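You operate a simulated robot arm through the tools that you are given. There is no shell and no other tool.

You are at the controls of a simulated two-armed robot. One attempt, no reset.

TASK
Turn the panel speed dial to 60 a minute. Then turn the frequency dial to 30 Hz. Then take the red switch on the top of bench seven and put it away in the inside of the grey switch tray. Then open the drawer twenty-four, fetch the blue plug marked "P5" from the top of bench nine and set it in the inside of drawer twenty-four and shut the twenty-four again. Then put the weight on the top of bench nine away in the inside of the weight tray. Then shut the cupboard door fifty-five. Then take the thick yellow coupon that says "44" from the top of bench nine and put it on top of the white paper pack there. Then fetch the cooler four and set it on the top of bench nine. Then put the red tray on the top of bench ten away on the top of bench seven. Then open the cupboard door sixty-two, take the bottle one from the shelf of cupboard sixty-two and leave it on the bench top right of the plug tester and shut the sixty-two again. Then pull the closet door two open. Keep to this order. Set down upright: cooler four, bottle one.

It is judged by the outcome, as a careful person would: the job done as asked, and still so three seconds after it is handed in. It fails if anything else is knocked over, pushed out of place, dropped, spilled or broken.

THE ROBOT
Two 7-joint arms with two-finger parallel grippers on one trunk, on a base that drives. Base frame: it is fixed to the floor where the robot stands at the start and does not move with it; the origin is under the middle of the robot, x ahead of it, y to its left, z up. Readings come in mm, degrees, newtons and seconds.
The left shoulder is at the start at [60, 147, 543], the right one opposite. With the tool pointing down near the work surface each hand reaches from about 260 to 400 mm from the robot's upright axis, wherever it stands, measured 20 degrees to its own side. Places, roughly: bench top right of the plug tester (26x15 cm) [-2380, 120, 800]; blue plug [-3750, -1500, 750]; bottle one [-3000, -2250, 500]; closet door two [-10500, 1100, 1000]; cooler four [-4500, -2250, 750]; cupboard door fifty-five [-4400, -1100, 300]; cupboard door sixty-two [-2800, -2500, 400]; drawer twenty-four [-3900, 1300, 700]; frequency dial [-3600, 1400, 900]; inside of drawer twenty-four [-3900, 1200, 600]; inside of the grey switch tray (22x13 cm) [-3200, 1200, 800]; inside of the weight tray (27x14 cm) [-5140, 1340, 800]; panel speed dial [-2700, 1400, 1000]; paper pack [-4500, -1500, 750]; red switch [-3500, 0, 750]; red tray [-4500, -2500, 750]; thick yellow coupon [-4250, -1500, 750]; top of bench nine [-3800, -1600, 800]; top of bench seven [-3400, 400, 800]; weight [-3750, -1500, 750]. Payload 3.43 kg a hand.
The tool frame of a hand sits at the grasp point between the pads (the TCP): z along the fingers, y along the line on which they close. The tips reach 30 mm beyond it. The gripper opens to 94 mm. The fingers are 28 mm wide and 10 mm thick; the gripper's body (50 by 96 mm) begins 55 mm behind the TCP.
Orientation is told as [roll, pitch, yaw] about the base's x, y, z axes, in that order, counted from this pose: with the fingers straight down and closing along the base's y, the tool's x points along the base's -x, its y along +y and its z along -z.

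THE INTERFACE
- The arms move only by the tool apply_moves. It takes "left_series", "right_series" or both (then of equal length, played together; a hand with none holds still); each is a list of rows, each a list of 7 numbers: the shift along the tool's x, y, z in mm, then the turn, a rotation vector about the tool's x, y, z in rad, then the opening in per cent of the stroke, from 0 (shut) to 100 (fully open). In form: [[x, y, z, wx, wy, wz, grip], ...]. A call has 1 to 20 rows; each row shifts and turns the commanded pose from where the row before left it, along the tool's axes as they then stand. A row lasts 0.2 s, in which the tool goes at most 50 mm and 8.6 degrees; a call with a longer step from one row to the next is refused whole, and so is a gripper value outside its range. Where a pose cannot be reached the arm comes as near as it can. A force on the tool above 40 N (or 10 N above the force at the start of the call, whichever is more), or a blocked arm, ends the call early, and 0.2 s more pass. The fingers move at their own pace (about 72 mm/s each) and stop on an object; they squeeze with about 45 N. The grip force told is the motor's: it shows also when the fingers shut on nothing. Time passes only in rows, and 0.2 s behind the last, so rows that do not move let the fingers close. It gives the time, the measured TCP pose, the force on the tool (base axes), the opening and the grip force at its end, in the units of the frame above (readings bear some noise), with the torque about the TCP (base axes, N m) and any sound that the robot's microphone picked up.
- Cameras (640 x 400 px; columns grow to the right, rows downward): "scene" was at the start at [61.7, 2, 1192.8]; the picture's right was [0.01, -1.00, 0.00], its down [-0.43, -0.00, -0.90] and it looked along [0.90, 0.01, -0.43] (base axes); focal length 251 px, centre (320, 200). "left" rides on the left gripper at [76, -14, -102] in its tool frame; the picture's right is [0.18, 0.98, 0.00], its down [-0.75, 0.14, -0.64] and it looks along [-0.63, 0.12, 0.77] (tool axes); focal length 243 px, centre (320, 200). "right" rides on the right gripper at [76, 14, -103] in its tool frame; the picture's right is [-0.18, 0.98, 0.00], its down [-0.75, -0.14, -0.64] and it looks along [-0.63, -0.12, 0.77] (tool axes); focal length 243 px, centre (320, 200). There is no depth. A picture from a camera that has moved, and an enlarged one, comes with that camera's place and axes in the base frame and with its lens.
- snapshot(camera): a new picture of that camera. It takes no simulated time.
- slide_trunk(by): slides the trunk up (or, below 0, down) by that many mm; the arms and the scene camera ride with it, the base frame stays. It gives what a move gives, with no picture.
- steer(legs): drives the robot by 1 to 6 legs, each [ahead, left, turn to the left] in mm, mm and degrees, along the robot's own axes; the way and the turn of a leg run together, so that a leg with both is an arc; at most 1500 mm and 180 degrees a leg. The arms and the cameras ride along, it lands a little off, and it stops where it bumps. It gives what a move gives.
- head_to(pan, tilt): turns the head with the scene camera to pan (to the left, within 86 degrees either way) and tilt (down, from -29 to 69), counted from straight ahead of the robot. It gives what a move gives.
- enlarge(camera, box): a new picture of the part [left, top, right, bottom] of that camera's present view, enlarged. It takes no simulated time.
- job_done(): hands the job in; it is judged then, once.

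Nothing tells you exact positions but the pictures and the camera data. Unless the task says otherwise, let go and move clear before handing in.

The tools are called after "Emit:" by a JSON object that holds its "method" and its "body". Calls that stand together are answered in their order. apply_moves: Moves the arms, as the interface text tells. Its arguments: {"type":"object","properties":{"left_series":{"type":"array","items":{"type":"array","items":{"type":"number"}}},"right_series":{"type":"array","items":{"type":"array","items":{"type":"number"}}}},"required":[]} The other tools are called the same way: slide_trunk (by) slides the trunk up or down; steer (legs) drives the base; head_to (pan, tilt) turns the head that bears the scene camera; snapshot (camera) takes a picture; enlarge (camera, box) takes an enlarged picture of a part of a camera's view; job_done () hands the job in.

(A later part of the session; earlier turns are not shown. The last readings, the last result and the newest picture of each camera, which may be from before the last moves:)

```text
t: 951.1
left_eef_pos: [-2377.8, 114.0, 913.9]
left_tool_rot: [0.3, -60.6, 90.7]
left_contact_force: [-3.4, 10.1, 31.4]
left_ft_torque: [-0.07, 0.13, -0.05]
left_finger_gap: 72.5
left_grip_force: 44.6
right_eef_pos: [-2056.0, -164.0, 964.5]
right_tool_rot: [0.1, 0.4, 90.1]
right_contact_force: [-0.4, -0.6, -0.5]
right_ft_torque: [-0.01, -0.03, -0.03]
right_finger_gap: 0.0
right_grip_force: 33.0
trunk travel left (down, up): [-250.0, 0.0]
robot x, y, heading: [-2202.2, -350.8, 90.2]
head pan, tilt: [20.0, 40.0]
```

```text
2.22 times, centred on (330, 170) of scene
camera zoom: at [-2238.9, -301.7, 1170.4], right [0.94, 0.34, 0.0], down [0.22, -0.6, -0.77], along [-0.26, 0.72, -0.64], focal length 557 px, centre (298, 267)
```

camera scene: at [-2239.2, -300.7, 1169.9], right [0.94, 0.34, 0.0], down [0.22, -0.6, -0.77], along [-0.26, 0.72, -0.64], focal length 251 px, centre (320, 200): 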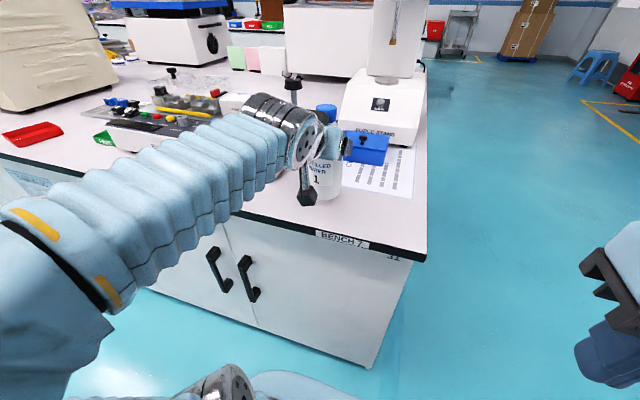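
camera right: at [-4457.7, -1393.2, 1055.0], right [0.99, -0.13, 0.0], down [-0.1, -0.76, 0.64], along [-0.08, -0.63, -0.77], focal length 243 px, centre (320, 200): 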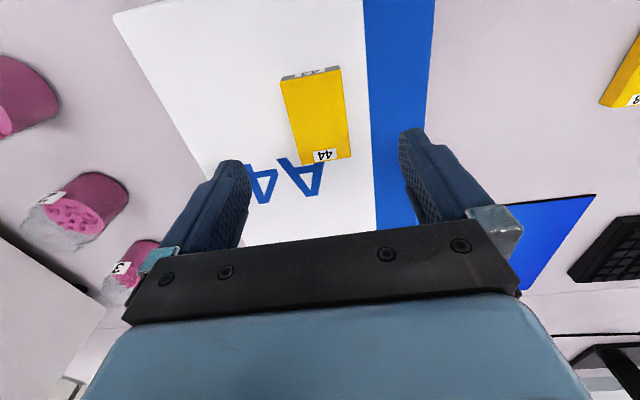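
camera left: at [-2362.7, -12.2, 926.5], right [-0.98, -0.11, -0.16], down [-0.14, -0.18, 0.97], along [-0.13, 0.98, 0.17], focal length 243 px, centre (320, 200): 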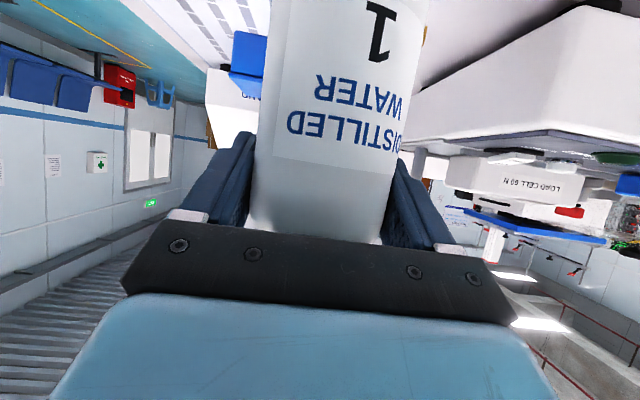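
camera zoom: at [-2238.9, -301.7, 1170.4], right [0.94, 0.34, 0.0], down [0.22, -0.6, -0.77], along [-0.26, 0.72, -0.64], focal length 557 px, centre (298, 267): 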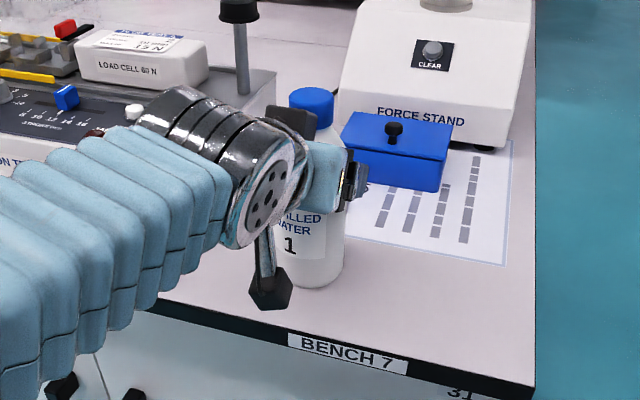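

Bench contact. I'll relax a little, open fully, and withdraw straight back.

Emit:
{"method": "apply_moves", "body": {"left_series": [[-1.7, 0, -1, 0, 0, 0, 0], [0, 0, 0, 0, 0, 0, 82], [0, 0, 0, 0, 0, 0, 100], [0, 0, 0, 0, 0, 0, 100], [7, 0, -12, 0, 0, 0, 100], [12, 0, -21, 0, 0, 0, 100], [15, 0, -26, 0, 0, 0, 100], [15, 0, -26, 0, 0, 0, 100], [0, 0, 0, 0, 0, 0, 100]]}}

Emit:
{"method": "snapshot", "body": {"camera": "left"}}

Emit:
{"method": "enlarge", "body": {"camera": "scene", "box": [220, 80, 440, 260]}}

```text
t: 953.1
left_eef_pos: [-2375.4, 15.0, 912.2]
left_tool_rot: [0.0, -60.1, 90.8]
left_contact_force: [-0.7, 0.8, 0.0]
left_ft_torque: [0.02, 0.0, 0.01]
left_finger_gap: 94.0
left_grip_force: 0.1
right_eef_pos: [-2055.5, -163.0, 963.5]
right_tool_rot: [0.1, 0.5, 90.1]
right_contact_force: [-0.7, -0.4, 0.2]
right_ft_torque: [0.01, -0.01, -0.02]
right_finger_gap: 0.1
right_grip_force: 32.6
trunk travel left (down, up): [-250.0, 0.0]
robot x, y, heading: [-2210.4, -354.4, 90.3]
head pan, tilt: [20.0, 40.0]
```

```text
taken
camera left: at [-2359.9, -110.7, 897.0], right [-0.98, -0.11, -0.16], down [-0.14, -0.18, 0.97], along [-0.13, 0.98, 0.17], focal length 243 px, centre (320, 200)
```

left: 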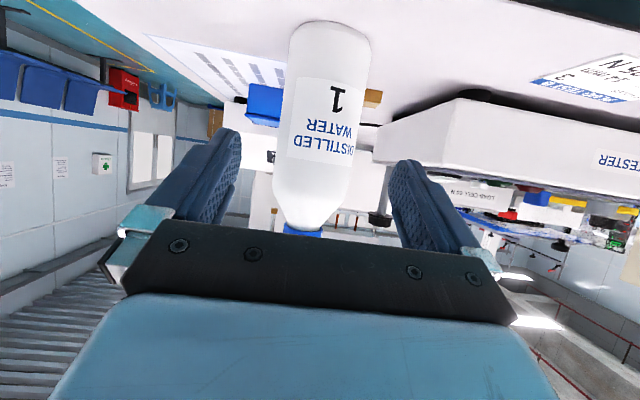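

```text
2.22 times, centred on (330, 170) of scene
camera zoom: at [-2239.2, -301.2, 1169.9], right [0.94, 0.34, 0.0], down [0.22, -0.6, -0.77], along [-0.26, 0.72, -0.64], focal length 557 px, centre (298, 267)
```

zoom: 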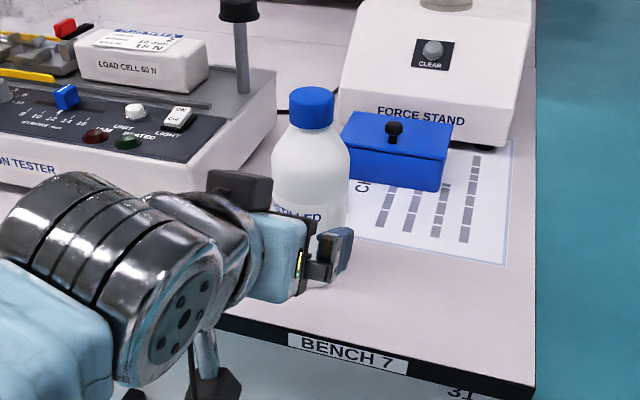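

Bottle 1 stands upright right of the plug tester. I'll back away, restore the left hand, and go shut door 62.

Emit:
{"method": "steer", "body": {"legs": [[-240, 0, 0]]}}

Emit:
{"method": "enlarge", "body": {"camera": "scene", "box": [200, 60, 440, 240]}}

Emit:
{"method": "apply_moves", "body": {"left_series": [[0, 0, 0, 0, 0.15, 0, 100], [0, 0, 0, 0, 0.15, 0, 100], [0, 0, 0, 0, 0.15, 0, 100], [0, 0, 0, 0, 0.15, 0, 100], [0, 0, 0, 0, 0.15, 0, 100], [0, 0, 0, 0, 0.15, 0, 100], [0, 0, 0, 0, 0.147, 0, 100], [30, 0, -10, 0, 0, 0, 100], [30, 0, -10, 0, 0, 0, 100], [0, 0, 0, 0, 0, 0, 100]]}}

Emit:
{"method": "steer", "body": {"legs": [[0, -740, 0]]}}

```text
t: 954.9
left_eef_pos: [-2374.9, -231.1, 911.7]
left_tool_rot: [0.0, -60.2, 90.6]
left_contact_force: [0.0, 0.5, 0.1]
left_ft_torque: [-0.03, 0.01, -0.02]
left_finger_gap: 93.9
left_grip_force: 0.1
right_eef_pos: [-2055.1, -409.5, 963.3]
right_tool_rot: [0.1, 0.5, 89.9]
right_contact_force: [-0.3, 0.8, 0.6]
right_ft_torque: [0.0, -0.02, 0.01]
right_finger_gap: 0.0
right_grip_force: 33.3
trunk travel left (down, up): [-250.0, 0.0]
robot x, y, heading: [-2209.5, -599.1, 90.0]
head pan, tilt: [20.0, 40.0]
```

```text
2.22 times, centred on (320, 150) of scene
camera zoom: at [-2239.4, -546.9, 1169.9], right [0.94, 0.34, 0.0], down [0.22, -0.6, -0.77], along [-0.26, 0.72, -0.64], focal length 557 px, centre (320, 311)
```

zoom: 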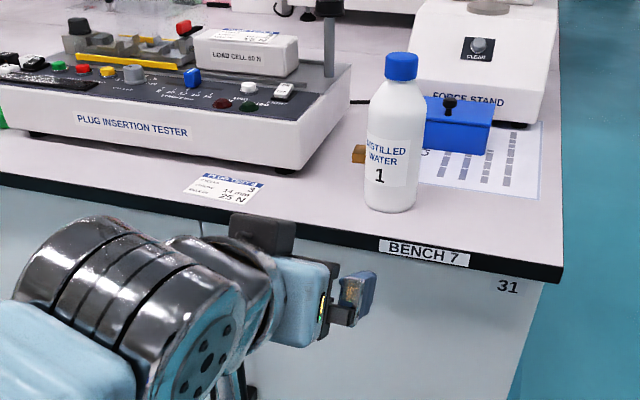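

```text
t: 957.1
left_eef_pos: [-2374.0, -290.8, 931.9]
left_tool_rot: [0.0, -0.2, 90.7]
left_contact_force: [-0.3, -0.4, -0.4]
left_ft_torque: [0.03, 0.02, 0.01]
left_finger_gap: 93.9
left_grip_force: 0.1
right_eef_pos: [-2054.7, -410.5, 963.3]
right_tool_rot: [0.1, 0.4, 89.9]
right_contact_force: [0.0, 0.5, -0.5]
right_ft_torque: [0.02, -0.01, 0.0]
right_finger_gap: 0.0
right_grip_force: 32.8
trunk travel left (down, up): [-250.0, 0.0]
robot x, y, heading: [-2207.5, -599.0, 89.9]
head pan, tilt: [20.0, 40.0]
```

```text
t: 961.1
left_eef_pos: [-1638.1, -291.5, 931.9]
left_tool_rot: [0.0, -0.2, 91.0]
left_contact_force: [-0.6, 1.1, -0.8]
left_ft_torque: [0.01, 0.0, -0.01]
left_finger_gap: 94.1
left_grip_force: 0.0
right_eef_pos: [-1318.1, -410.9, 964.2]
right_tool_rot: [0.1, 0.3, 90.3]
right_contact_force: [-0.1, 0.5, 0.0]
right_ft_torque: [0.01, 0.01, 0.01]
right_finger_gap: 0.3
right_grip_force: 33.1
trunk travel left (down, up): [-250.0, 0.0]
robot x, y, heading: [-1470.4, -602.0, 90.1]
head pan, tilt: [20.0, 40.0]
```

Emit:
{"method": "steer", "body": {"legs": [[-1350, 0, 0], [-1350, 0, 0]]}}

```text
t: 973.9
left_eef_pos: [-1594.4, -2913.7, 932.5]
left_tool_rot: [-0.1, -0.2, 91.1]
left_contact_force: [1.1, 0.1, -0.8]
left_ft_torque: [-0.04, 0.01, -0.01]
left_finger_gap: 94.0
left_grip_force: 0.1
right_eef_pos: [-1275.3, -3031.7, 963.3]
right_tool_rot: [0.1, 0.4, 90.3]
right_contact_force: [-0.2, 0.6, -0.3]
right_ft_torque: [0.0, 0.01, 0.01]
right_finger_gap: 0.1
right_grip_force: 32.7
trunk travel left (down, up): [-250.0, 0.0]
robot x, y, heading: [-1427.8, -3220.8, 90.2]
head pan, tilt: [20.0, 40.0]
```

Emit:
{"method": "steer", "body": {"legs": [[-100, 0, 0], [0, 1150, 0]]}}

Emit:
{"method": "snapshot", "body": {"camera": "scene"}}

```text
t: 980.6
left_eef_pos: [-2775.5, -3020.1, 931.5]
left_tool_rot: [0.0, -0.2, 91.3]
left_contact_force: [0.3, -0.3, -0.8]
left_ft_torque: [0.03, 0.0, -0.01]
left_finger_gap: 94.0
left_grip_force: 0.0
right_eef_pos: [-2458.2, -3136.8, 964.2]
right_tool_rot: [0.0, 0.5, 90.5]
right_contact_force: [0.6, 0.6, -0.4]
right_ft_torque: [-0.01, 0.02, 0.01]
right_finger_gap: 0.0
right_grip_force: 33.1
trunk travel left (down, up): [-250.0, 0.0]
robot x, y, heading: [-2611.4, -3325.6, 90.1]
head pan, tilt: [20.0, 40.0]
```

```text
taken
camera scene: at [-2640.3, -3275.6, 1169.9], right [0.94, 0.35, 0.0], down [0.22, -0.6, -0.77], along [-0.27, 0.72, -0.64], focal length 251 px, centre (320, 200)
```

scene: 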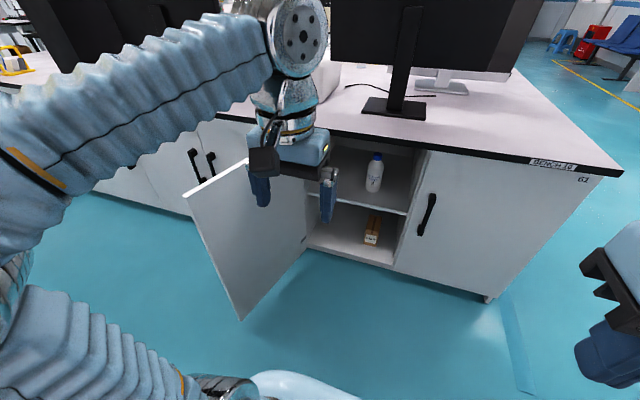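

Emit:
{"method": "steer", "body": {"legs": [[0, 690, 0]]}}

Emit:
{"method": "head_to", "body": {"pan": -25, "tilt": 45}}

Emit:
{"method": "snapshot", "body": {"camera": "scene"}}

```text
t: 984.5
left_eef_pos: [-3473.9, -3027.5, 933.2]
left_tool_rot: [0.0, -0.2, 91.4]
left_contact_force: [-0.8, -0.2, 0.5]
left_ft_torque: [0.04, -0.01, 0.0]
left_finger_gap: 94.0
left_grip_force: 0.0
right_eef_pos: [-3154.7, -3142.8, 963.2]
right_tool_rot: [0.2, 0.4, 90.6]
right_contact_force: [-0.6, 0.1, 0.1]
right_ft_torque: [-0.04, -0.02, -0.03]
right_finger_gap: 0.0
right_grip_force: 32.7
trunk travel left (down, up): [-250.0, 0.0]
robot x, y, heading: [-3305.5, -3331.0, 90.5]
head pan, tilt: [20.0, 40.0]
```

```text
t: 985.6
left_eef_pos: [-3475.0, -3025.8, 932.2]
left_tool_rot: [0.0, -0.1, 91.4]
left_contact_force: [-0.2, -0.3, -1.1]
left_ft_torque: [0.01, 0.0, -0.03]
left_finger_gap: 93.9
left_grip_force: 0.0
right_eef_pos: [-3155.0, -3141.9, 964.0]
right_tool_rot: [0.1, 0.4, 90.7]
right_contact_force: [0.4, -0.4, 0.9]
right_ft_torque: [0.01, -0.01, 0.02]
right_finger_gap: 0.0
right_grip_force: 33.1
trunk travel left (down, up): [-250.0, 0.0]
robot x, y, heading: [-3305.6, -3332.6, 90.5]
head pan, tilt: [-25.0, 45.0]
```

```text
taken
camera scene: at [-3273.7, -3287.2, 1162.6], right [0.91, -0.41, 0.0], down [-0.29, -0.64, -0.71], along [0.29, 0.64, -0.71], focal length 251 px, centre (320, 200)
```

scene: 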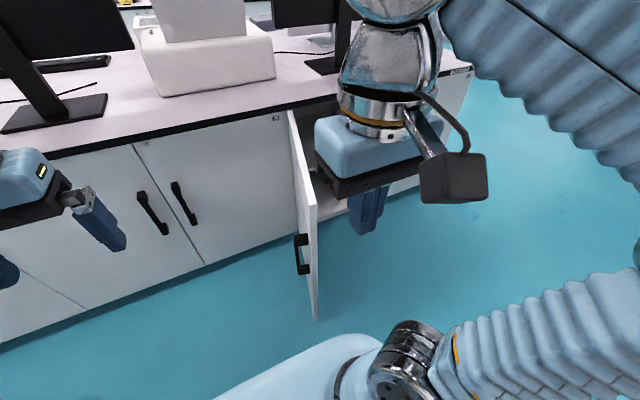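

Emit:
{"method": "steer", "body": {"legs": [[95, 0, 0]]}}

Emit:
{"method": "apply_moves", "body": {"right_series": [[-40, 0, 0, 0, 0, 0, 0], [-40, 0, 0, 0, 0, 0, 0], [-40, 0, 0, 0, 0, 0, 0], [-40, 0, 0, 0, 0, 0, 0], [-35, 0, 0, 0, 0, 0, 0], [0, 0, 0, 0, 0, 0, 0]]}}

Emit:
{"method": "snapshot", "body": {"camera": "scene"}}

Emit:
{"method": "snapshot", "body": {"camera": "right"}}

```text
t: 986.7
left_eef_pos: [-3474.2, -2929.0, 931.0]
left_tool_rot: [0.0, -0.2, 91.3]
left_contact_force: [-0.4, -0.9, -0.1]
left_ft_torque: [-0.02, -0.02, -0.01]
left_finger_gap: 94.2
left_grip_force: 0.0
right_eef_pos: [-3155.4, -3045.1, 963.5]
right_tool_rot: [0.1, 0.4, 90.6]
right_contact_force: [-0.5, -1.2, -0.1]
right_ft_torque: [0.01, -0.02, -0.02]
right_finger_gap: 0.0
right_grip_force: 32.8
trunk travel left (down, up): [-250.0, 0.0]
robot x, y, heading: [-3307.4, -3234.4, 90.4]
head pan, tilt: [-25.0, 45.0]
```

```text
t: 988.1
left_eef_pos: [-3474.0, -2928.5, 932.3]
left_tool_rot: [0.0, -0.2, 91.4]
left_contact_force: [-1.1, 0.1, -0.8]
left_ft_torque: [0.02, 0.01, 0.02]
left_finger_gap: 94.0
left_grip_force: 0.1
right_eef_pos: [-3157.2, -2848.6, 961.9]
right_tool_rot: [0.1, 0.4, 90.4]
right_contact_force: [0.5, -0.1, -0.4]
right_ft_torque: [-0.02, 0.04, 0.02]
right_finger_gap: 0.1
right_grip_force: 32.5
trunk travel left (down, up): [-250.0, 0.0]
robot x, y, heading: [-3310.6, -3232.9, 90.3]
head pan, tilt: [-25.0, 45.0]
```

```text
taken
camera scene: at [-3274.5, -3189.7, 1162.6], right [0.91, -0.42, 0.0], down [-0.29, -0.64, -0.71], along [0.29, 0.64, -0.71], focal length 251 px, centre (320, 200)
```

scene: 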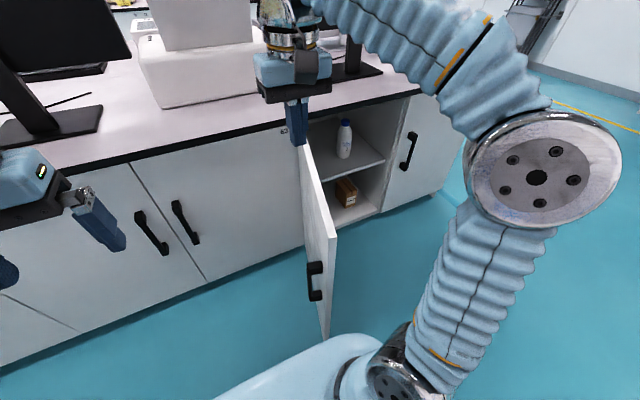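

```text
taken
camera right: at [-3168.9, -2925.3, 1066.0], right [-0.98, 0.17, 0.0], down [0.14, 0.76, 0.64], along [0.11, 0.63, -0.77], focal length 243 px, centre (320, 200)
```

right: 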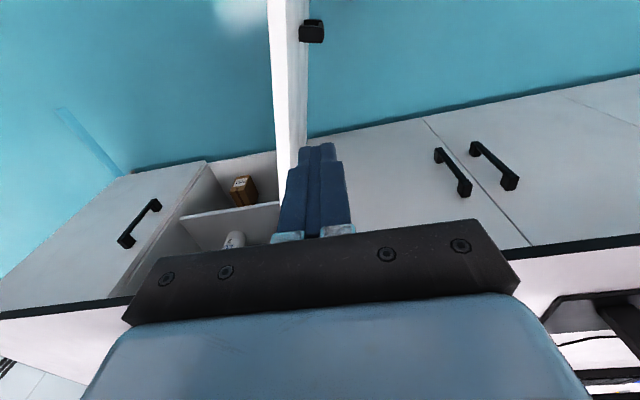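

Emit:
{"method": "slide_trunk", "body": {"by": -200}}

Emit:
{"method": "snapshot", "body": {"camera": "right"}}

Emit:
{"method": "snapshot", "body": {"camera": "scene"}}

```text
t: 990.3
left_eef_pos: [-3474.4, -2929.7, 732.5]
left_tool_rot: [0.0, -0.2, 91.3]
left_contact_force: [-0.1, -0.9, 0.0]
left_ft_torque: [0.01, 0.0, 0.02]
left_finger_gap: 94.0
left_grip_force: 0.0
right_eef_pos: [-3157.5, -2849.1, 762.9]
right_tool_rot: [0.1, 0.4, 90.5]
right_contact_force: [0.0, 0.0, 1.3]
right_ft_torque: [0.01, 0.03, 0.01]
right_finger_gap: 0.2
right_grip_force: 32.8
trunk travel left (down, up): [-50.0, 200.0]
robot x, y, heading: [-3311.7, -3234.5, 90.3]
head pan, tilt: [-25.0, 45.0]
```

```text
taken
camera right: at [-3168.9, -2925.8, 866.1], right [-0.98, 0.18, 0.0], down [0.14, 0.76, 0.64], along [0.11, 0.63, -0.77], focal length 243 px, centre (320, 200)
```

right: 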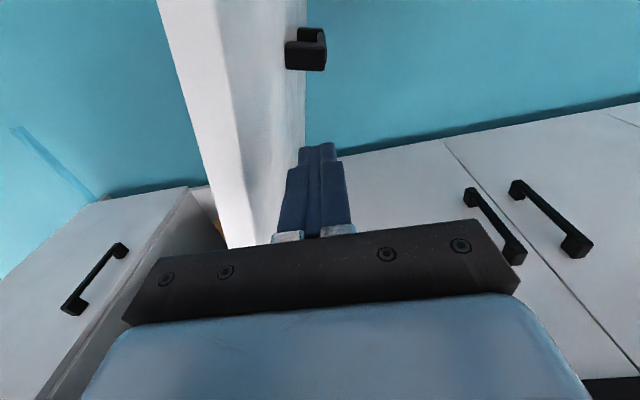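

```text
taken
camera scene: at [-3274.4, -3190.0, 962.7], right [0.91, -0.42, 0.0], down [-0.29, -0.64, -0.71], along [0.29, 0.64, -0.71], focal length 251 px, centre (320, 200)
```

scene: 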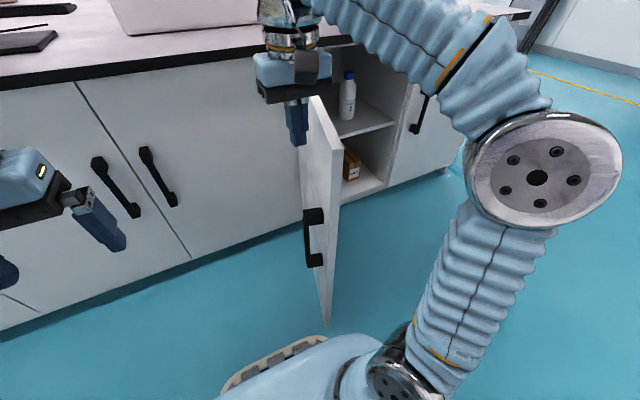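

Emit:
{"method": "steer", "body": {"legs": [[0, -136, 0], [17, -101, 0]]}}

Emit:
{"method": "snapshot", "body": {"camera": "scene"}}

```text
t: 992.3
left_eef_pos: [-3237.6, -2909.4, 732.6]
left_tool_rot: [0.0, -0.2, 91.3]
left_contact_force: [0.1, 0.4, 0.6]
left_ft_torque: [0.05, 0.02, -0.01]
left_finger_gap: 93.9
left_grip_force: 0.0
right_eef_pos: [-2920.8, -2829.0, 762.7]
right_tool_rot: [0.1, 0.3, 90.5]
right_contact_force: [-0.1, -0.1, 0.2]
right_ft_torque: [0.0, 0.03, -0.07]
right_finger_gap: 0.0
right_grip_force: 32.7
trunk travel left (down, up): [-50.0, 200.0]
robot x, y, heading: [-3068.4, -3212.4, 90.2]
head pan, tilt: [-25.0, 45.0]
```

```text
taken
camera scene: at [-3037.7, -3170.6, 962.6], right [0.91, -0.42, 0.0], down [-0.29, -0.64, -0.71], along [0.29, 0.64, -0.71], focal length 251 px, centre (320, 200)
```

scene: 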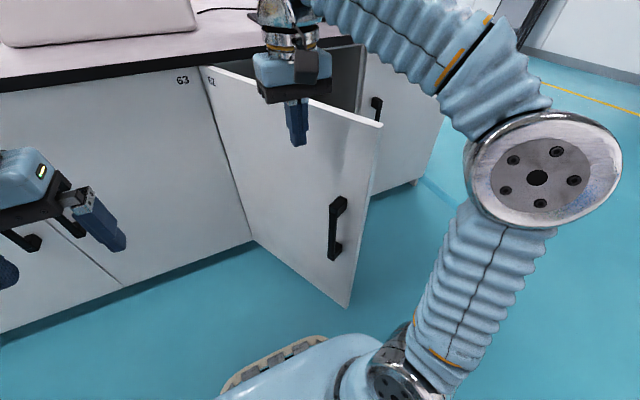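

The door is closing smoothly. Continuing the sweep.

Emit:
{"method": "steer", "body": {"legs": [[42, -92, 0], [65, -79, 0]]}}

Emit:
{"method": "steer", "body": {"legs": [[80, -58, 0]]}}

Emit:
{"method": "snapshot", "body": {"camera": "scene"}}

```text
t: 994.2
left_eef_pos: [-3070.1, -2801.8, 731.9]
left_tool_rot: [-0.1, -0.1, 91.2]
left_contact_force: [0.0, 0.0, 0.1]
left_ft_torque: [-0.02, 0.03, -0.01]
left_finger_gap: 94.0
left_grip_force: 0.1
right_eef_pos: [-2751.3, -2723.0, 762.4]
right_tool_rot: [0.1, 0.4, 90.4]
right_contact_force: [0.4, -0.5, -0.5]
right_ft_torque: [0.02, -0.01, 0.0]
right_finger_gap: 0.0
right_grip_force: 33.4
trunk travel left (down, up): [-50.0, 200.0]
robot x, y, heading: [-2899.7, -3110.9, 90.4]
head pan, tilt: [-25.0, 45.0]
```

```text
t: 995.4
left_eef_pos: [-3009.7, -2719.8, 732.6]
left_tool_rot: [0.0, -0.1, 91.0]
left_contact_force: [1.0, 0.7, -0.1]
left_ft_torque: [0.01, 0.01, -0.02]
left_finger_gap: 93.9
left_grip_force: 0.0
right_eef_pos: [-2690.9, -2640.4, 762.8]
right_tool_rot: [0.2, 0.4, 90.2]
right_contact_force: [-0.1, 0.4, -0.3]
right_ft_torque: [-0.01, 0.01, -0.01]
right_finger_gap: 0.1
right_grip_force: 33.4
trunk travel left (down, up): [-50.0, 200.0]
robot x, y, heading: [-2843.7, -3025.5, 90.0]
head pan, tilt: [-25.0, 45.0]
```

```text
taken
camera scene: at [-2810.9, -2981.6, 962.6], right [0.91, -0.42, 0.0], down [-0.3, -0.64, -0.71], along [0.3, 0.64, -0.71], focal length 251 px, centre (320, 200)
```

scene: 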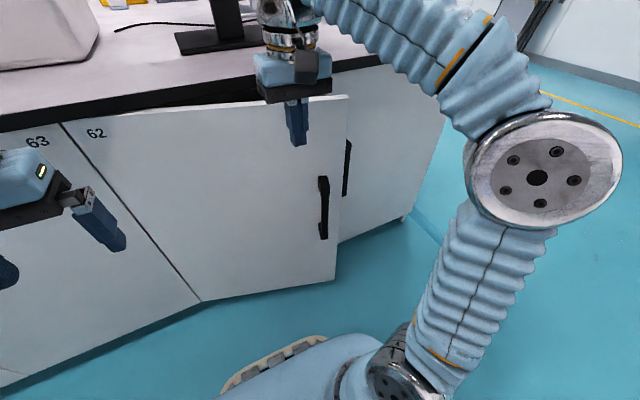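

Emit:
{"method": "apply_moves", "body": {"right_series": [[30, 0, 0, 0, 0, 0, 0], [30, 0, 0, 0, 0, 0, 0], [0, 0, 0, 0, -0.15, 0, 0], [0, 0, 0, 0, -0.15, 0, 0], [0, 0, 0, 0, -0.15, 0, 0], [0, 0, 0, 0, -0.15, 0, 0], [0, 0, 0, 0, -0.15, 0, 0], [0, 0, 0, 0, -0.15, 0, 0], [0, 0, 0, 0, -0.147, 0, 0], [0, 0, 0, 0, 0, 0, 0]]}}

Emit:
{"method": "slide_trunk", "body": {"by": -50}}

Emit:
{"method": "apply_moves", "body": {"right_series": [[-12.5, 0, 21.65, 0, 0, 0, 0], [-12.5, 0, 21.65, 0, 0, 0, 0], [-12.5, 0, 21.65, 0, 0, 0, 0], [-12.5, 0, 21.65, 0, 0, 0, 0], [-12.5, 0, 21.65, 0, 0, 0, 0], [-12.5, 0, 21.65, 0, 0, 0, 0], [0, 0, 0, 0, 0, 0, 0]]}}

Emit:
{"method": "snapshot", "body": {"camera": "scene"}}

```text
t: 997.6
left_eef_pos: [-3009.8, -2719.9, 732.4]
left_tool_rot: [0.0, -0.2, 91.1]
left_contact_force: [-0.7, 0.2, 0.7]
left_ft_torque: [0.03, -0.02, 0.02]
left_finger_gap: 93.8
left_grip_force: 0.1
right_eef_pos: [-2690.2, -2701.2, 763.0]
right_tool_rot: [0.2, -59.7, 90.1]
right_contact_force: [0.5, -0.7, 0.2]
right_ft_torque: [0.02, -0.01, -0.02]
right_finger_gap: 0.0
right_grip_force: 33.5
trunk travel left (down, up): [-50.0, 200.0]
robot x, y, heading: [-2847.0, -3025.4, 90.0]
head pan, tilt: [-25.0, 45.0]
```

```text
t: 998.5
left_eef_pos: [-3008.8, -2719.6, 682.7]
left_tool_rot: [0.1, -0.2, 91.0]
left_contact_force: [1.2, 0.7, 0.7]
left_ft_torque: [0.01, 0.0, 0.01]
left_finger_gap: 94.1
left_grip_force: 0.1
right_eef_pos: [-2691.2, -2701.8, 713.1]
right_tool_rot: [0.1, -59.4, 90.0]
right_contact_force: [-0.1, 0.0, 0.5]
right_ft_torque: [-0.02, 0.03, -0.02]
right_finger_gap: 0.0
right_grip_force: 32.7
trunk travel left (down, up): [0.0, 250.0]
robot x, y, heading: [-2846.2, -3025.6, 90.3]
head pan, tilt: [-25.0, 45.0]
```

```text
t: 1000.1
left_eef_pos: [-3009.9, -2718.6, 682.3]
left_tool_rot: [0.0, -0.2, 90.9]
left_contact_force: [0.0, 0.7, -0.1]
left_ft_torque: [0.0, 0.01, -0.01]
left_finger_gap: 93.9
left_grip_force: 0.1
right_eef_pos: [-2693.1, -2549.9, 711.9]
right_tool_rot: [0.3, -59.6, 90.0]
right_contact_force: [0.5, -0.2, -1.0]
right_ft_torque: [-0.01, -0.03, -0.03]
right_finger_gap: 0.0
right_grip_force: 32.9
trunk travel left (down, up): [0.0, 250.0]
robot x, y, heading: [-2845.0, -3023.5, 90.0]
head pan, tilt: [-25.0, 45.0]
```

```text
taken
camera scene: at [-2810.9, -2981.6, 912.6], right [0.91, -0.42, 0.0], down [-0.3, -0.64, -0.71], along [0.3, 0.64, -0.71], focal length 251 px, centre (320, 200)
```

scene: 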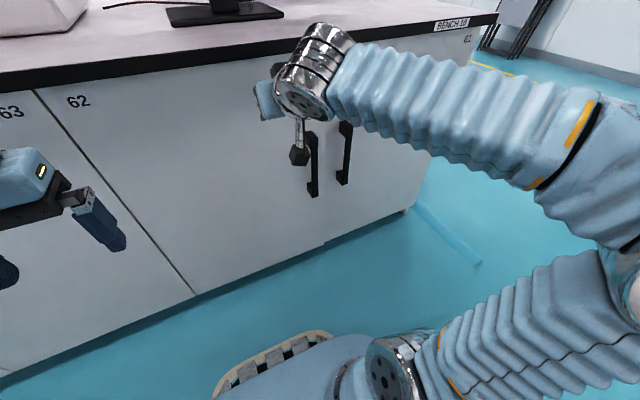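

Emit:
{"method": "apply_moves", "body": {"right_series": [[-8, 0, 13.9, 0, 0, 0, 0], [-8, 0, 13.9, 0, 0, 0, 0], [-6, 0, 10.4, 0, 0, 0, 0], [-4, 0, 6.9, 0, 0, 0, 0], [-4, 0, 6.9, 0, 0, 0, 0], [-3, 0, 5.2, 0, 0, 0, 0], [-2, 0, 3.5, 0, 0, 0, 0], [0, 0, 0, 0, 0, 0, 0]]}}

Emit:
{"method": "snapshot", "body": {"camera": "scene"}}

```text
t: 1001.4
left_eef_pos: [-3009.7, -2720.6, 684.0]
left_tool_rot: [0.1, -0.3, 90.9]
left_contact_force: [0.0, 0.2, 0.1]
left_ft_torque: [-0.01, 0.02, -0.02]
left_finger_gap: 93.7
left_grip_force: 0.0
right_eef_pos: [-2692.8, -2493.4, 712.1]
right_tool_rot: [0.3, -59.4, 89.9]
right_contact_force: [5.0, -20.5, 2.7]
right_ft_torque: [0.01, 0.23, -0.11]
right_finger_gap: 0.0
right_grip_force: 32.5
trunk travel left (down, up): [0.0, 250.0]
robot x, y, heading: [-2845.0, -3027.1, 90.1]
head pan, tilt: [-25.0, 45.0]
stopped in row 6 (right hand): the force on the tool passed its limit at 55 N (the readings are from after the stop); the commanded pose is now the measured one
```

```text
taken
camera scene: at [-2810.6, -2983.4, 912.8], right [0.91, -0.42, 0.0], down [-0.3, -0.64, -0.71], along [0.3, 0.64, -0.71], focal length 251 px, centre (320, 200)
```

scene: 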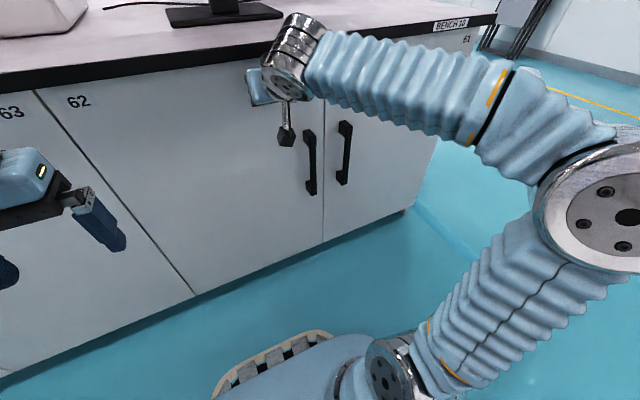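

Door 62 is shut. I'll retract and restore the right hand, then take the +y aisle to the far wall for closet door two.

Emit:
{"method": "apply_moves", "body": {"right_series": [[12, 0, -20, 0, 0, 0, 0], [17, 0, -29.4, 0, 0, 0, 0], [17, 0, -29.4, 0, 0, 0, 0], [17, 0, -29.4, 0, 0, 0, 0], [17, 0, -29.4, 0, 0, 0, 50], [17, 0, -29.4, 0, 0, 0, 100], [0, 0, 0, 0, 0, 0, 100]]}}

Emit:
{"method": "slide_trunk", "body": {"by": 250}}

Emit:
{"method": "apply_moves", "body": {"right_series": [[0, 0, 0, 0, 0.15, 0, 100], [0, 0, 0, 0, 0.15, 0, 100], [0, 0, 0, 0, 0.15, 0, 100], [0, 0, 0, 0, 0.15, 0, 100], [0, 0, 0, 0, 0.15, 0, 100], [0, 0, 0, 0, 0.15, 0, 100], [0, 0, 0, 0, 0.147, 0, 100], [0, 0, 0, 0, 0, 0, 100]]}}

Emit:
{"method": "head_to", "body": {"pan": 10, "tilt": 40}}

Emit:
{"method": "snapshot", "body": {"camera": "scene"}}

```text
t: 1003.0
left_eef_pos: [-3010.9, -2720.2, 683.4]
left_tool_rot: [-0.1, -0.2, 91.0]
left_contact_force: [-0.1, 0.2, -0.5]
left_ft_torque: [0.0, -0.01, -0.02]
left_finger_gap: 93.8
left_grip_force: 0.0
right_eef_pos: [-2693.4, -2683.6, 713.0]
right_tool_rot: [0.2, -59.3, 90.0]
right_contact_force: [0.9, -0.7, 0.7]
right_ft_torque: [-0.04, 0.03, -0.03]
right_finger_gap: 94.0
right_grip_force: 0.1
trunk travel left (down, up): [0.0, 250.0]
robot x, y, heading: [-2844.3, -3029.0, 90.1]
head pan, tilt: [-25.0, 45.0]
```

```text
t: 1005.6
left_eef_pos: [-3009.5, -2720.0, 932.8]
left_tool_rot: [0.0, -0.1, 90.9]
left_contact_force: [-0.6, 0.1, -0.2]
left_ft_torque: [0.02, 0.01, 0.01]
left_finger_gap: 93.8
left_grip_force: 0.0
right_eef_pos: [-2693.9, -2682.8, 963.5]
right_tool_rot: [0.2, -59.4, 90.0]
right_contact_force: [0.5, -0.2, -0.7]
right_ft_torque: [-0.01, -0.02, -0.01]
right_finger_gap: 94.2
right_grip_force: 0.2
trunk travel left (down, up): [-250.0, 0.0]
robot x, y, heading: [-2844.2, -3028.9, 90.0]
head pan, tilt: [-25.0, 45.0]
```

```text
t: 1007.4
left_eef_pos: [-3009.3, -2720.1, 932.6]
left_tool_rot: [0.0, -0.1, 90.9]
left_contact_force: [0.7, 0.9, 0.4]
left_ft_torque: [-0.07, 0.0, 0.01]
left_finger_gap: 93.9
left_grip_force: 0.1
right_eef_pos: [-2694.6, -2684.4, 964.2]
right_tool_rot: [0.2, 0.8, 90.2]
right_contact_force: [-0.4, 0.6, -0.2]
right_ft_torque: [-0.01, 0.0, -0.01]
right_finger_gap: 94.2
right_grip_force: 0.1
trunk travel left (down, up): [-250.0, 0.0]
robot x, y, heading: [-2845.4, -3028.5, 89.8]
head pan, tilt: [-25.0, 45.0]
```

```text
t: 1008.4
left_eef_pos: [-3010.5, -2720.0, 932.9]
left_tool_rot: [0.1, -0.1, 91.1]
left_contact_force: [0.2, -0.6, -0.8]
left_ft_torque: [-0.04, 0.0, -0.02]
left_finger_gap: 93.8
left_grip_force: 0.0
right_eef_pos: [-2694.6, -2683.8, 964.4]
right_tool_rot: [0.1, 0.7, 90.2]
right_contact_force: [-1.0, -0.4, -0.8]
right_ft_torque: [-0.01, -0.01, 0.01]
right_finger_gap: 94.2
right_grip_force: 0.0
trunk travel left (down, up): [-250.0, 0.0]
robot x, y, heading: [-2846.9, -3026.6, 89.9]
head pan, tilt: [10.0, 40.0]
```

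```text
taken
camera scene: at [-2859.9, -2972.0, 1169.9], right [0.98, 0.17, 0.0], down [0.11, -0.63, -0.77], along [-0.13, 0.75, -0.64], focal length 251 px, centre (320, 200)
```

scene: 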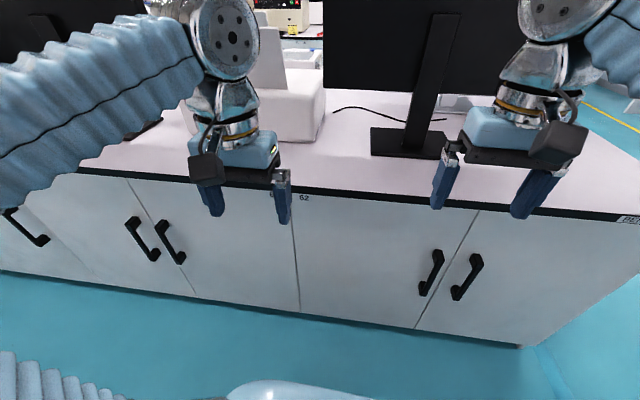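

Emit:
{"method": "steer", "body": {"legs": [[-120, 0, 0], [0, -1400, 0]]}}

Emit:
{"method": "steer", "body": {"legs": [[1380, 0, 0], [1380, 0, 0]]}}

```text
t: 1016.3
left_eef_pos: [-1576.7, -2840.7, 933.2]
left_tool_rot: [0.1, -0.2, 90.2]
left_contact_force: [-0.6, -0.1, -0.1]
left_ft_torque: [0.02, -0.01, -0.01]
left_finger_gap: 93.7
left_grip_force: 0.1
right_eef_pos: [-1259.7, -2808.4, 963.6]
right_tool_rot: [0.0, 0.7, 89.5]
right_contact_force: [-0.3, 0.0, 0.3]
right_ft_torque: [0.02, 0.01, -0.01]
right_finger_gap: 94.3
right_grip_force: 0.1
trunk travel left (down, up): [-250.0, 0.0]
robot x, y, heading: [-1419.1, -3148.8, 89.3]
head pan, tilt: [10.0, 40.0]
```

```text
t: 1029.7
left_eef_pos: [-1575.2, -87.0, 933.1]
left_tool_rot: [0.0, -0.2, 91.8]
left_contact_force: [-1.0, 0.2, 0.2]
left_ft_torque: [0.01, -0.03, -0.02]
left_finger_gap: 94.1
left_grip_force: 0.1
right_eef_pos: [-1260.2, -46.6, 965.0]
right_tool_rot: [0.1, 0.7, 90.9]
right_contact_force: [0.3, -0.4, -0.4]
right_ft_torque: [0.0, 0.0, -0.01]
right_finger_gap: 94.3
right_grip_force: 0.0
trunk travel left (down, up): [-250.0, 0.0]
robot x, y, heading: [-1406.7, -394.4, 90.7]
head pan, tilt: [10.0, 40.0]
```

Emit:
{"method": "steer", "body": {"legs": [[1290, 0, -0.7], [1290, 0, 0], [0, 0, 90]]}}

Emit:
{"method": "head_to", "body": {"pan": 0, "tilt": 12}}

Emit:
{"method": "snapshot", "body": {"camera": "scene"}}

```text
t: 1045.9
left_eef_pos: [-1753.3, 1953.4, 933.0]
left_tool_rot: [0.0, -0.2, -176.5]
left_contact_force: [-0.1, 0.8, 0.1]
left_ft_torque: [0.01, -0.01, -0.01]
left_finger_gap: 93.9
left_grip_force: 0.1
right_eef_pos: [-1804.9, 2266.5, 965.1]
right_tool_rot: [0.2, 0.7, -177.4]
right_contact_force: [0.1, -0.5, -0.2]
right_ft_torque: [-0.01, 0.02, 0.01]
right_finger_gap: 94.1
right_grip_force: 0.1
trunk travel left (down, up): [-250.0, 0.0]
robot x, y, heading: [-1454.2, 2131.8, -177.7]
head pan, tilt: [10.0, 40.0]
```

```text
t: 1046.8
left_eef_pos: [-1754.4, 1953.0, 932.8]
left_tool_rot: [0.0, -0.2, -176.6]
left_contact_force: [-0.3, -0.4, 0.6]
left_ft_torque: [0.0, 0.01, 0.0]
left_finger_gap: 94.1
left_grip_force: 0.1
right_eef_pos: [-1803.4, 2265.4, 964.4]
right_tool_rot: [0.1, 0.7, -177.2]
right_contact_force: [-0.1, 0.3, 0.0]
right_ft_torque: [-0.03, 0.02, 0.01]
right_finger_gap: 93.9
right_grip_force: 0.0
trunk travel left (down, up): [-250.0, 0.0]
robot x, y, heading: [-1452.4, 2132.0, -177.6]
head pan, tilt: [0.0, 12.0]
```

```text
taken
camera scene: at [-1517.7, 2130.0, 1214.3], right [-0.05, 1.0, 0.0], down [0.21, 0.01, -0.98], along [-0.98, -0.04, -0.21], focal length 251 px, centre (320, 200)
```

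scene: 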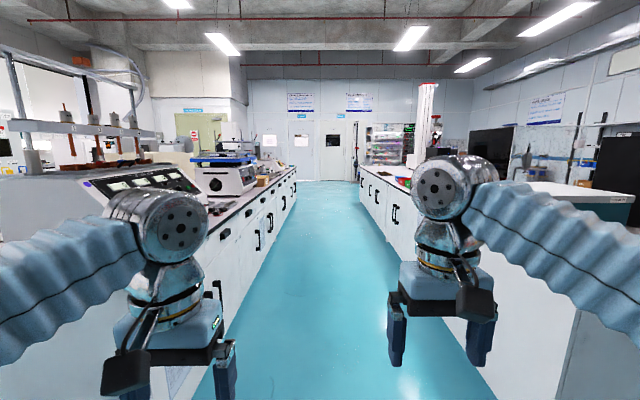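

Emit:
{"method": "steer", "body": {"legs": [[0, 0, -2.4], [1400, -40, 0], [1400, 0, 0], [1400, 0, 0]]}}

Emit:
{"method": "snapshot", "body": {"camera": "scene"}}

```text
t: 1067.1
left_eef_pos: [-5898.8, 1810.4, 933.4]
left_tool_rot: [-0.1, -0.2, -175.1]
left_contact_force: [0.1, -0.2, -0.5]
left_ft_torque: [0.01, 0.03, 0.03]
left_finger_gap: 94.0
left_grip_force: 0.1
right_eef_pos: [-5956.6, 2123.1, 964.9]
right_tool_rot: [0.1, 0.7, -175.8]
right_contact_force: [-0.4, 1.1, 0.5]
right_ft_torque: [-0.02, -0.03, 0.02]
right_finger_gap: 94.0
right_grip_force: 0.2
trunk travel left (down, up): [-250.0, 0.0]
robot x, y, heading: [-5602.7, 1996.7, -176.0]
head pan, tilt: [0.0, 12.0]
```

```text
taken
camera scene: at [-5667.3, 1994.6, 1214.3], right [-0.07, 1.0, 0.0], down [0.21, 0.01, -0.98], along [-0.98, -0.07, -0.21], focal length 251 px, centre (320, 200)
```

scene: 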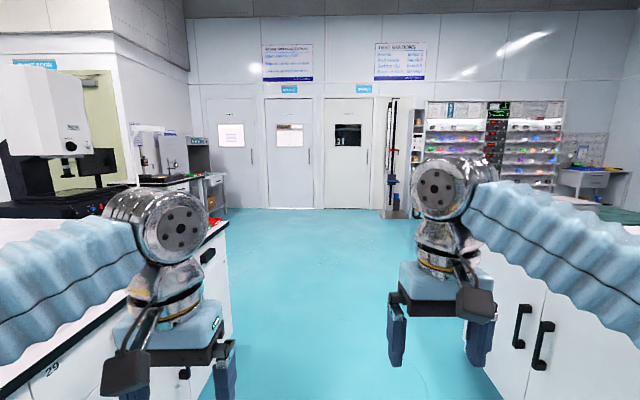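

Emit:
{"method": "enlarge", "body": {"camera": "scene", "box": [190, 70, 400, 215]}}

```text
2.76 times, centred on (295, 142) of scene
camera zoom: at [-5667.3, 1994.6, 1214.3], right [-0.07, 1.0, 0.0], down [0.21, 0.01, -0.98], along [-0.98, -0.07, -0.21], focal length 692 px, centre (389, 359)
```

zoom: 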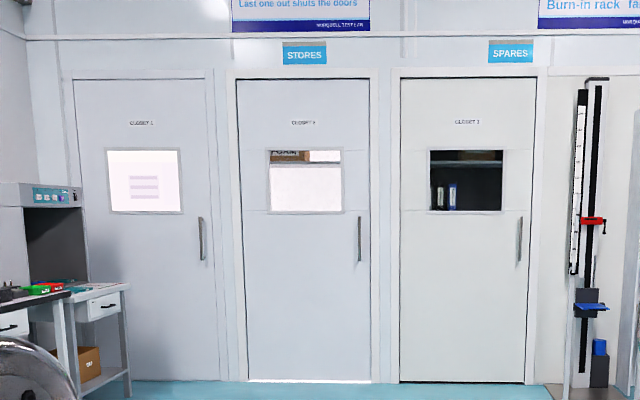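

Middle door reads "CLOSET 2", with a vertical bar handle on its right side (y≈1433, z≈863–1178) and hinges on its left. I'll correct my heading and drive closer.

Emit:
{"method": "steer", "body": {"legs": [[0, -150, -4], [1450, 0, 0], [1250, 0, 0]]}}

Emit:
{"method": "snapshot", "body": {"camera": "scene"}}

Emit:
{"method": "head_to", "body": {"pan": 45, "tilt": 20}}

Emit:
{"method": "snapshot", "body": {"camera": "scene"}}

```text
t: 1081.4
left_eef_pos: [-8663.3, 1930.4, 932.1]
left_tool_rot: [0.1, -0.2, -177.8]
left_contact_force: [0.1, 0.4, 0.4]
left_ft_torque: [-0.02, 0.01, -0.01]
left_finger_gap: 94.2
left_grip_force: 0.1
right_eef_pos: [-8706.2, 2246.1, 964.8]
right_tool_rot: [0.2, 0.8, -178.7]
right_contact_force: [0.2, -0.8, -0.6]
right_ft_torque: [0.01, -0.04, -0.02]
right_finger_gap: 94.0
right_grip_force: 0.1
trunk travel left (down, up): [-250.0, 0.0]
robot x, y, heading: [-8359.7, 2101.1, -178.8]
head pan, tilt: [0.0, 12.0]
```

```text
taken
camera scene: at [-8423.4, 2101.9, 1214.3], right [-0.02, 1.0, 0.0], down [0.21, 0.0, -0.98], along [-0.98, -0.02, -0.21], focal length 251 px, centre (320, 200)
```

scene: 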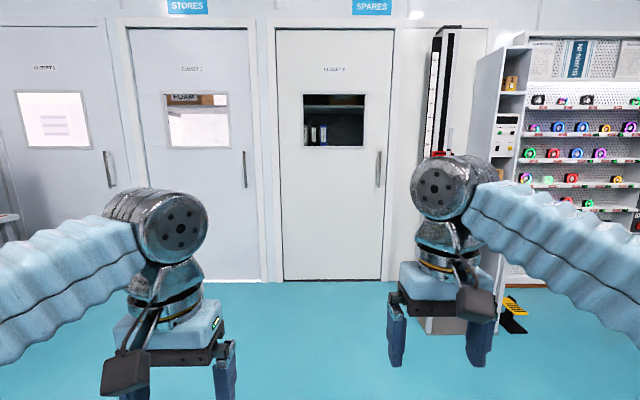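

```text
t: 1082.5
left_eef_pos: [-8662.9, 1931.3, 933.3]
left_tool_rot: [0.1, -0.2, -177.9]
left_contact_force: [0.0, -0.3, -0.4]
left_ft_torque: [0.0, 0.03, 0.01]
left_finger_gap: 94.1
left_grip_force: 0.0
right_eef_pos: [-8706.6, 2244.6, 965.2]
right_tool_rot: [0.2, 0.7, -178.8]
right_contact_force: [0.1, -0.6, 0.0]
right_ft_torque: [0.02, -0.03, -0.01]
right_finger_gap: 94.0
right_grip_force: 0.0
trunk travel left (down, up): [-250.0, 0.0]
robot x, y, heading: [-8358.9, 2103.5, -178.9]
head pan, tilt: [45.0, 20.0]
```

```text
taken
camera scene: at [-8394.7, 2036.7, 1201.3], right [-0.72, 0.69, 0.0], down [0.24, 0.25, -0.94], along [-0.65, -0.68, -0.34], focal length 251 px, centre (320, 200)
```

scene: 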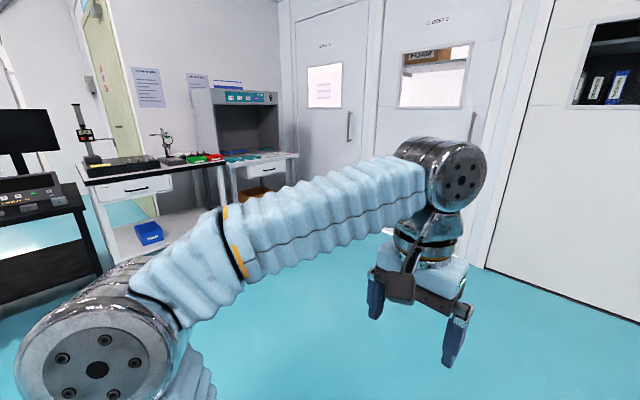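

The closet 2 handle is at about (-10510, 1422), z 870–1187; the hinge is near y≈460, and tables stand south of y≈240. My plan is to pull the door ajar by the handle, then push it open from the inside. I'll move nearer first.

Emit:
{"method": "steer", "body": {"legs": [[1250, 480, -1.1]]}}

Emit:
{"method": "head_to", "body": {"pan": 0, "tilt": 20}}

Emit:
{"method": "snapshot", "body": {"camera": "scene"}}

Emit:
{"method": "enlarge", "body": {"camera": "scene", "box": [180, 0, 400, 140]}}

```text
t: 1089.3
left_eef_pos: [-9920.4, 1422.7, 931.8]
left_tool_rot: [0.1, -0.3, -178.2]
left_contact_force: [-0.6, 0.3, -1.6]
left_ft_torque: [-0.03, 0.01, 0.01]
left_finger_gap: 94.0
left_grip_force: 0.0
right_eef_pos: [-9962.0, 1736.8, 963.4]
right_tool_rot: [0.1, 0.7, -178.9]
right_contact_force: [-0.1, 0.1, 0.1]
right_ft_torque: [0.0, 0.02, 0.02]
right_finger_gap: 94.1
right_grip_force: 0.0
trunk travel left (down, up): [-250.0, 0.0]
robot x, y, heading: [-9617.0, 1591.1, -179.2]
head pan, tilt: [45.0, 20.0]
```

```text
t: 1090.4
left_eef_pos: [-9920.4, 1422.0, 930.9]
left_tool_rot: [0.0, -0.2, -178.2]
left_contact_force: [0.0, -0.5, 0.4]
left_ft_torque: [-0.01, 0.03, -0.04]
left_finger_gap: 94.3
left_grip_force: 0.0
right_eef_pos: [-9962.4, 1736.5, 964.0]
right_tool_rot: [0.1, 0.7, -178.9]
right_contact_force: [-0.4, -0.9, -0.2]
right_ft_torque: [-0.02, -0.02, 0.01]
right_finger_gap: 94.0
right_grip_force: 0.1
trunk travel left (down, up): [-250.0, 0.0]
robot x, y, heading: [-9615.4, 1591.8, -179.1]
head pan, tilt: [0.0, 20.0]
```

```text
taken
camera scene: at [-9680.2, 1592.2, 1201.3], right [-0.02, 1.0, 0.0], down [0.34, 0.01, -0.94], along [-0.94, -0.02, -0.34], focal length 251 px, centre (320, 200)
```

scene: 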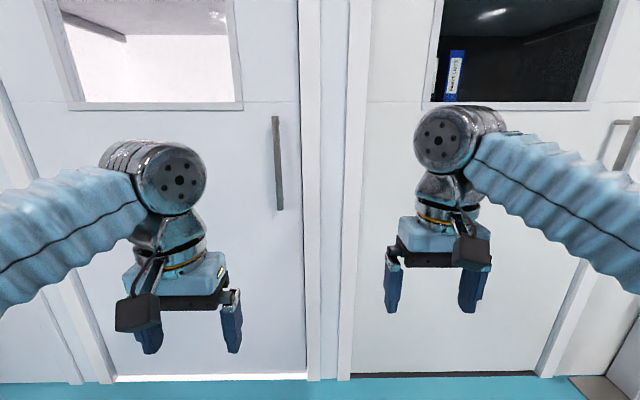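

```text
2.86 times, centred on (290, 70) of scene
camera zoom: at [-9680.2, 1592.2, 1201.3], right [-0.02, 1.0, 0.0], down [0.34, 0.01, -0.94], along [-0.94, -0.02, -0.34], focal length 716 px, centre (406, 571)
```

zoom: 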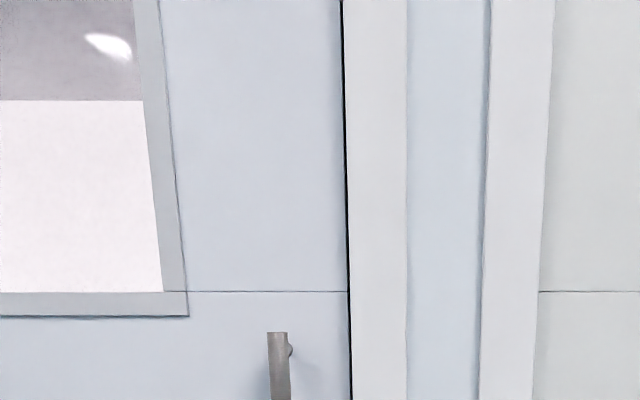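

Emit:
{"method": "apply_moves", "body": {"left_series": [[0, 0, 0, 0, -0.1428, 0, 60], [0, 0, 0, 0, -0.1428, 0, 60], [0, 0, 0, 0, -0.1428, 0, 60], [0, 0, 0, 0, -0.1428, 0, 60], [0, 0, 0, 0, -0.1428, 0, 60], [0, 0, 0, 0, -0.1428, 0, 60], [0, 0, 0, 0, -0.1428, 0, 60], [0, 0, 0, 0, -0.1428, 0, 60], [0, 0, 0, 0, -0.1428, 0, 60], [0, 0, 0, 0, -0.1428, 0, 60], [0, 0, 0, 0, -0.1428, 0, 60], [-35, 0, 0, 0, 0, 0, 60], [-35, 0, 0, 0, 0, 0, 60], [0, 0, 0, 0, 0, 0, 60]]}}

Emit:
{"method": "steer", "body": {"legs": [[330, -18, -0.8]]}}

Emit:
{"method": "snapshot", "body": {"camera": "left"}}

Emit:
{"method": "snapshot", "body": {"camera": "scene"}}

```text
t: 1093.4
left_eef_pos: [-9924.7, 1423.4, 1017.3]
left_tool_rot: [163.8, -89.7, 18.0]
left_contact_force: [-0.1, 0.2, 0.8]
left_ft_torque: [0.03, 0.0, 0.0]
left_finger_gap: 56.5
left_grip_force: 0.1
left hand out of reach, approached as far as the arm can: row 11
right_eef_pos: [-9963.3, 1737.3, 965.5]
right_tool_rot: [0.1, 0.7, -178.9]
right_contact_force: [-0.3, -0.3, -0.6]
right_ft_torque: [0.02, -0.02, 0.0]
right_finger_gap: 94.3
right_grip_force: 0.1
trunk travel left (down, up): [-250.0, 0.0]
robot x, y, heading: [-9617.9, 1591.6, -179.2]
head pan, tilt: [0.0, 20.0]
```

```text
t: 1095.7
left_eef_pos: [-10265.1, 1439.9, 1018.3]
left_tool_rot: [168.0, -89.8, 13.2]
left_contact_force: [-0.5, 0.3, -0.3]
left_ft_torque: [0.01, 0.02, -0.01]
left_finger_gap: 56.4
left_grip_force: 0.1
right_eef_pos: [-10297.1, 1754.6, 963.7]
right_tool_rot: [0.1, 0.7, -179.7]
right_contact_force: [-0.2, 0.5, -0.7]
right_ft_torque: [0.01, 0.01, 0.01]
right_finger_gap: 94.3
right_grip_force: 0.1
trunk travel left (down, up): [-250.0, 0.0]
robot x, y, heading: [-9955.6, 1604.6, -179.6]
head pan, tilt: [0.0, 20.0]
```

```text
taken
camera left: at [-10164.0, 1458.4, 941.0], right [0.02, -0.98, -0.18], down [0.65, -0.13, 0.75], along [-0.76, -0.13, 0.63], focal length 243 px, centre (320, 200)
```

left: 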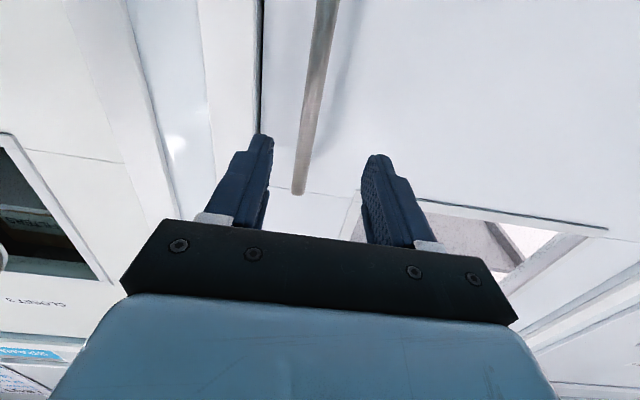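

```text
taken
camera scene: at [-10018.1, 1607.2, 1201.3], right [-0.01, 1.0, 0.0], down [0.34, 0.0, -0.94], along [-0.94, -0.01, -0.34], focal length 251 px, centre (320, 200)
```

scene: 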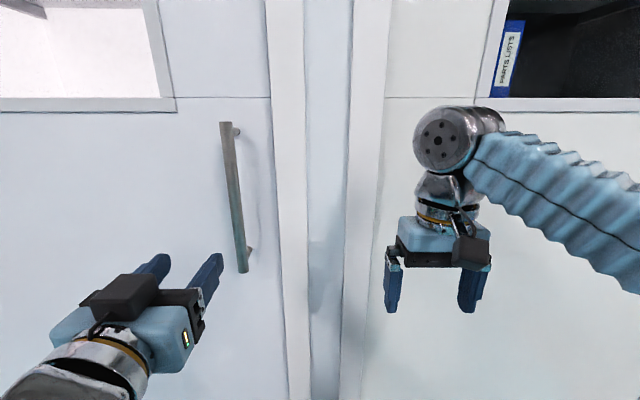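

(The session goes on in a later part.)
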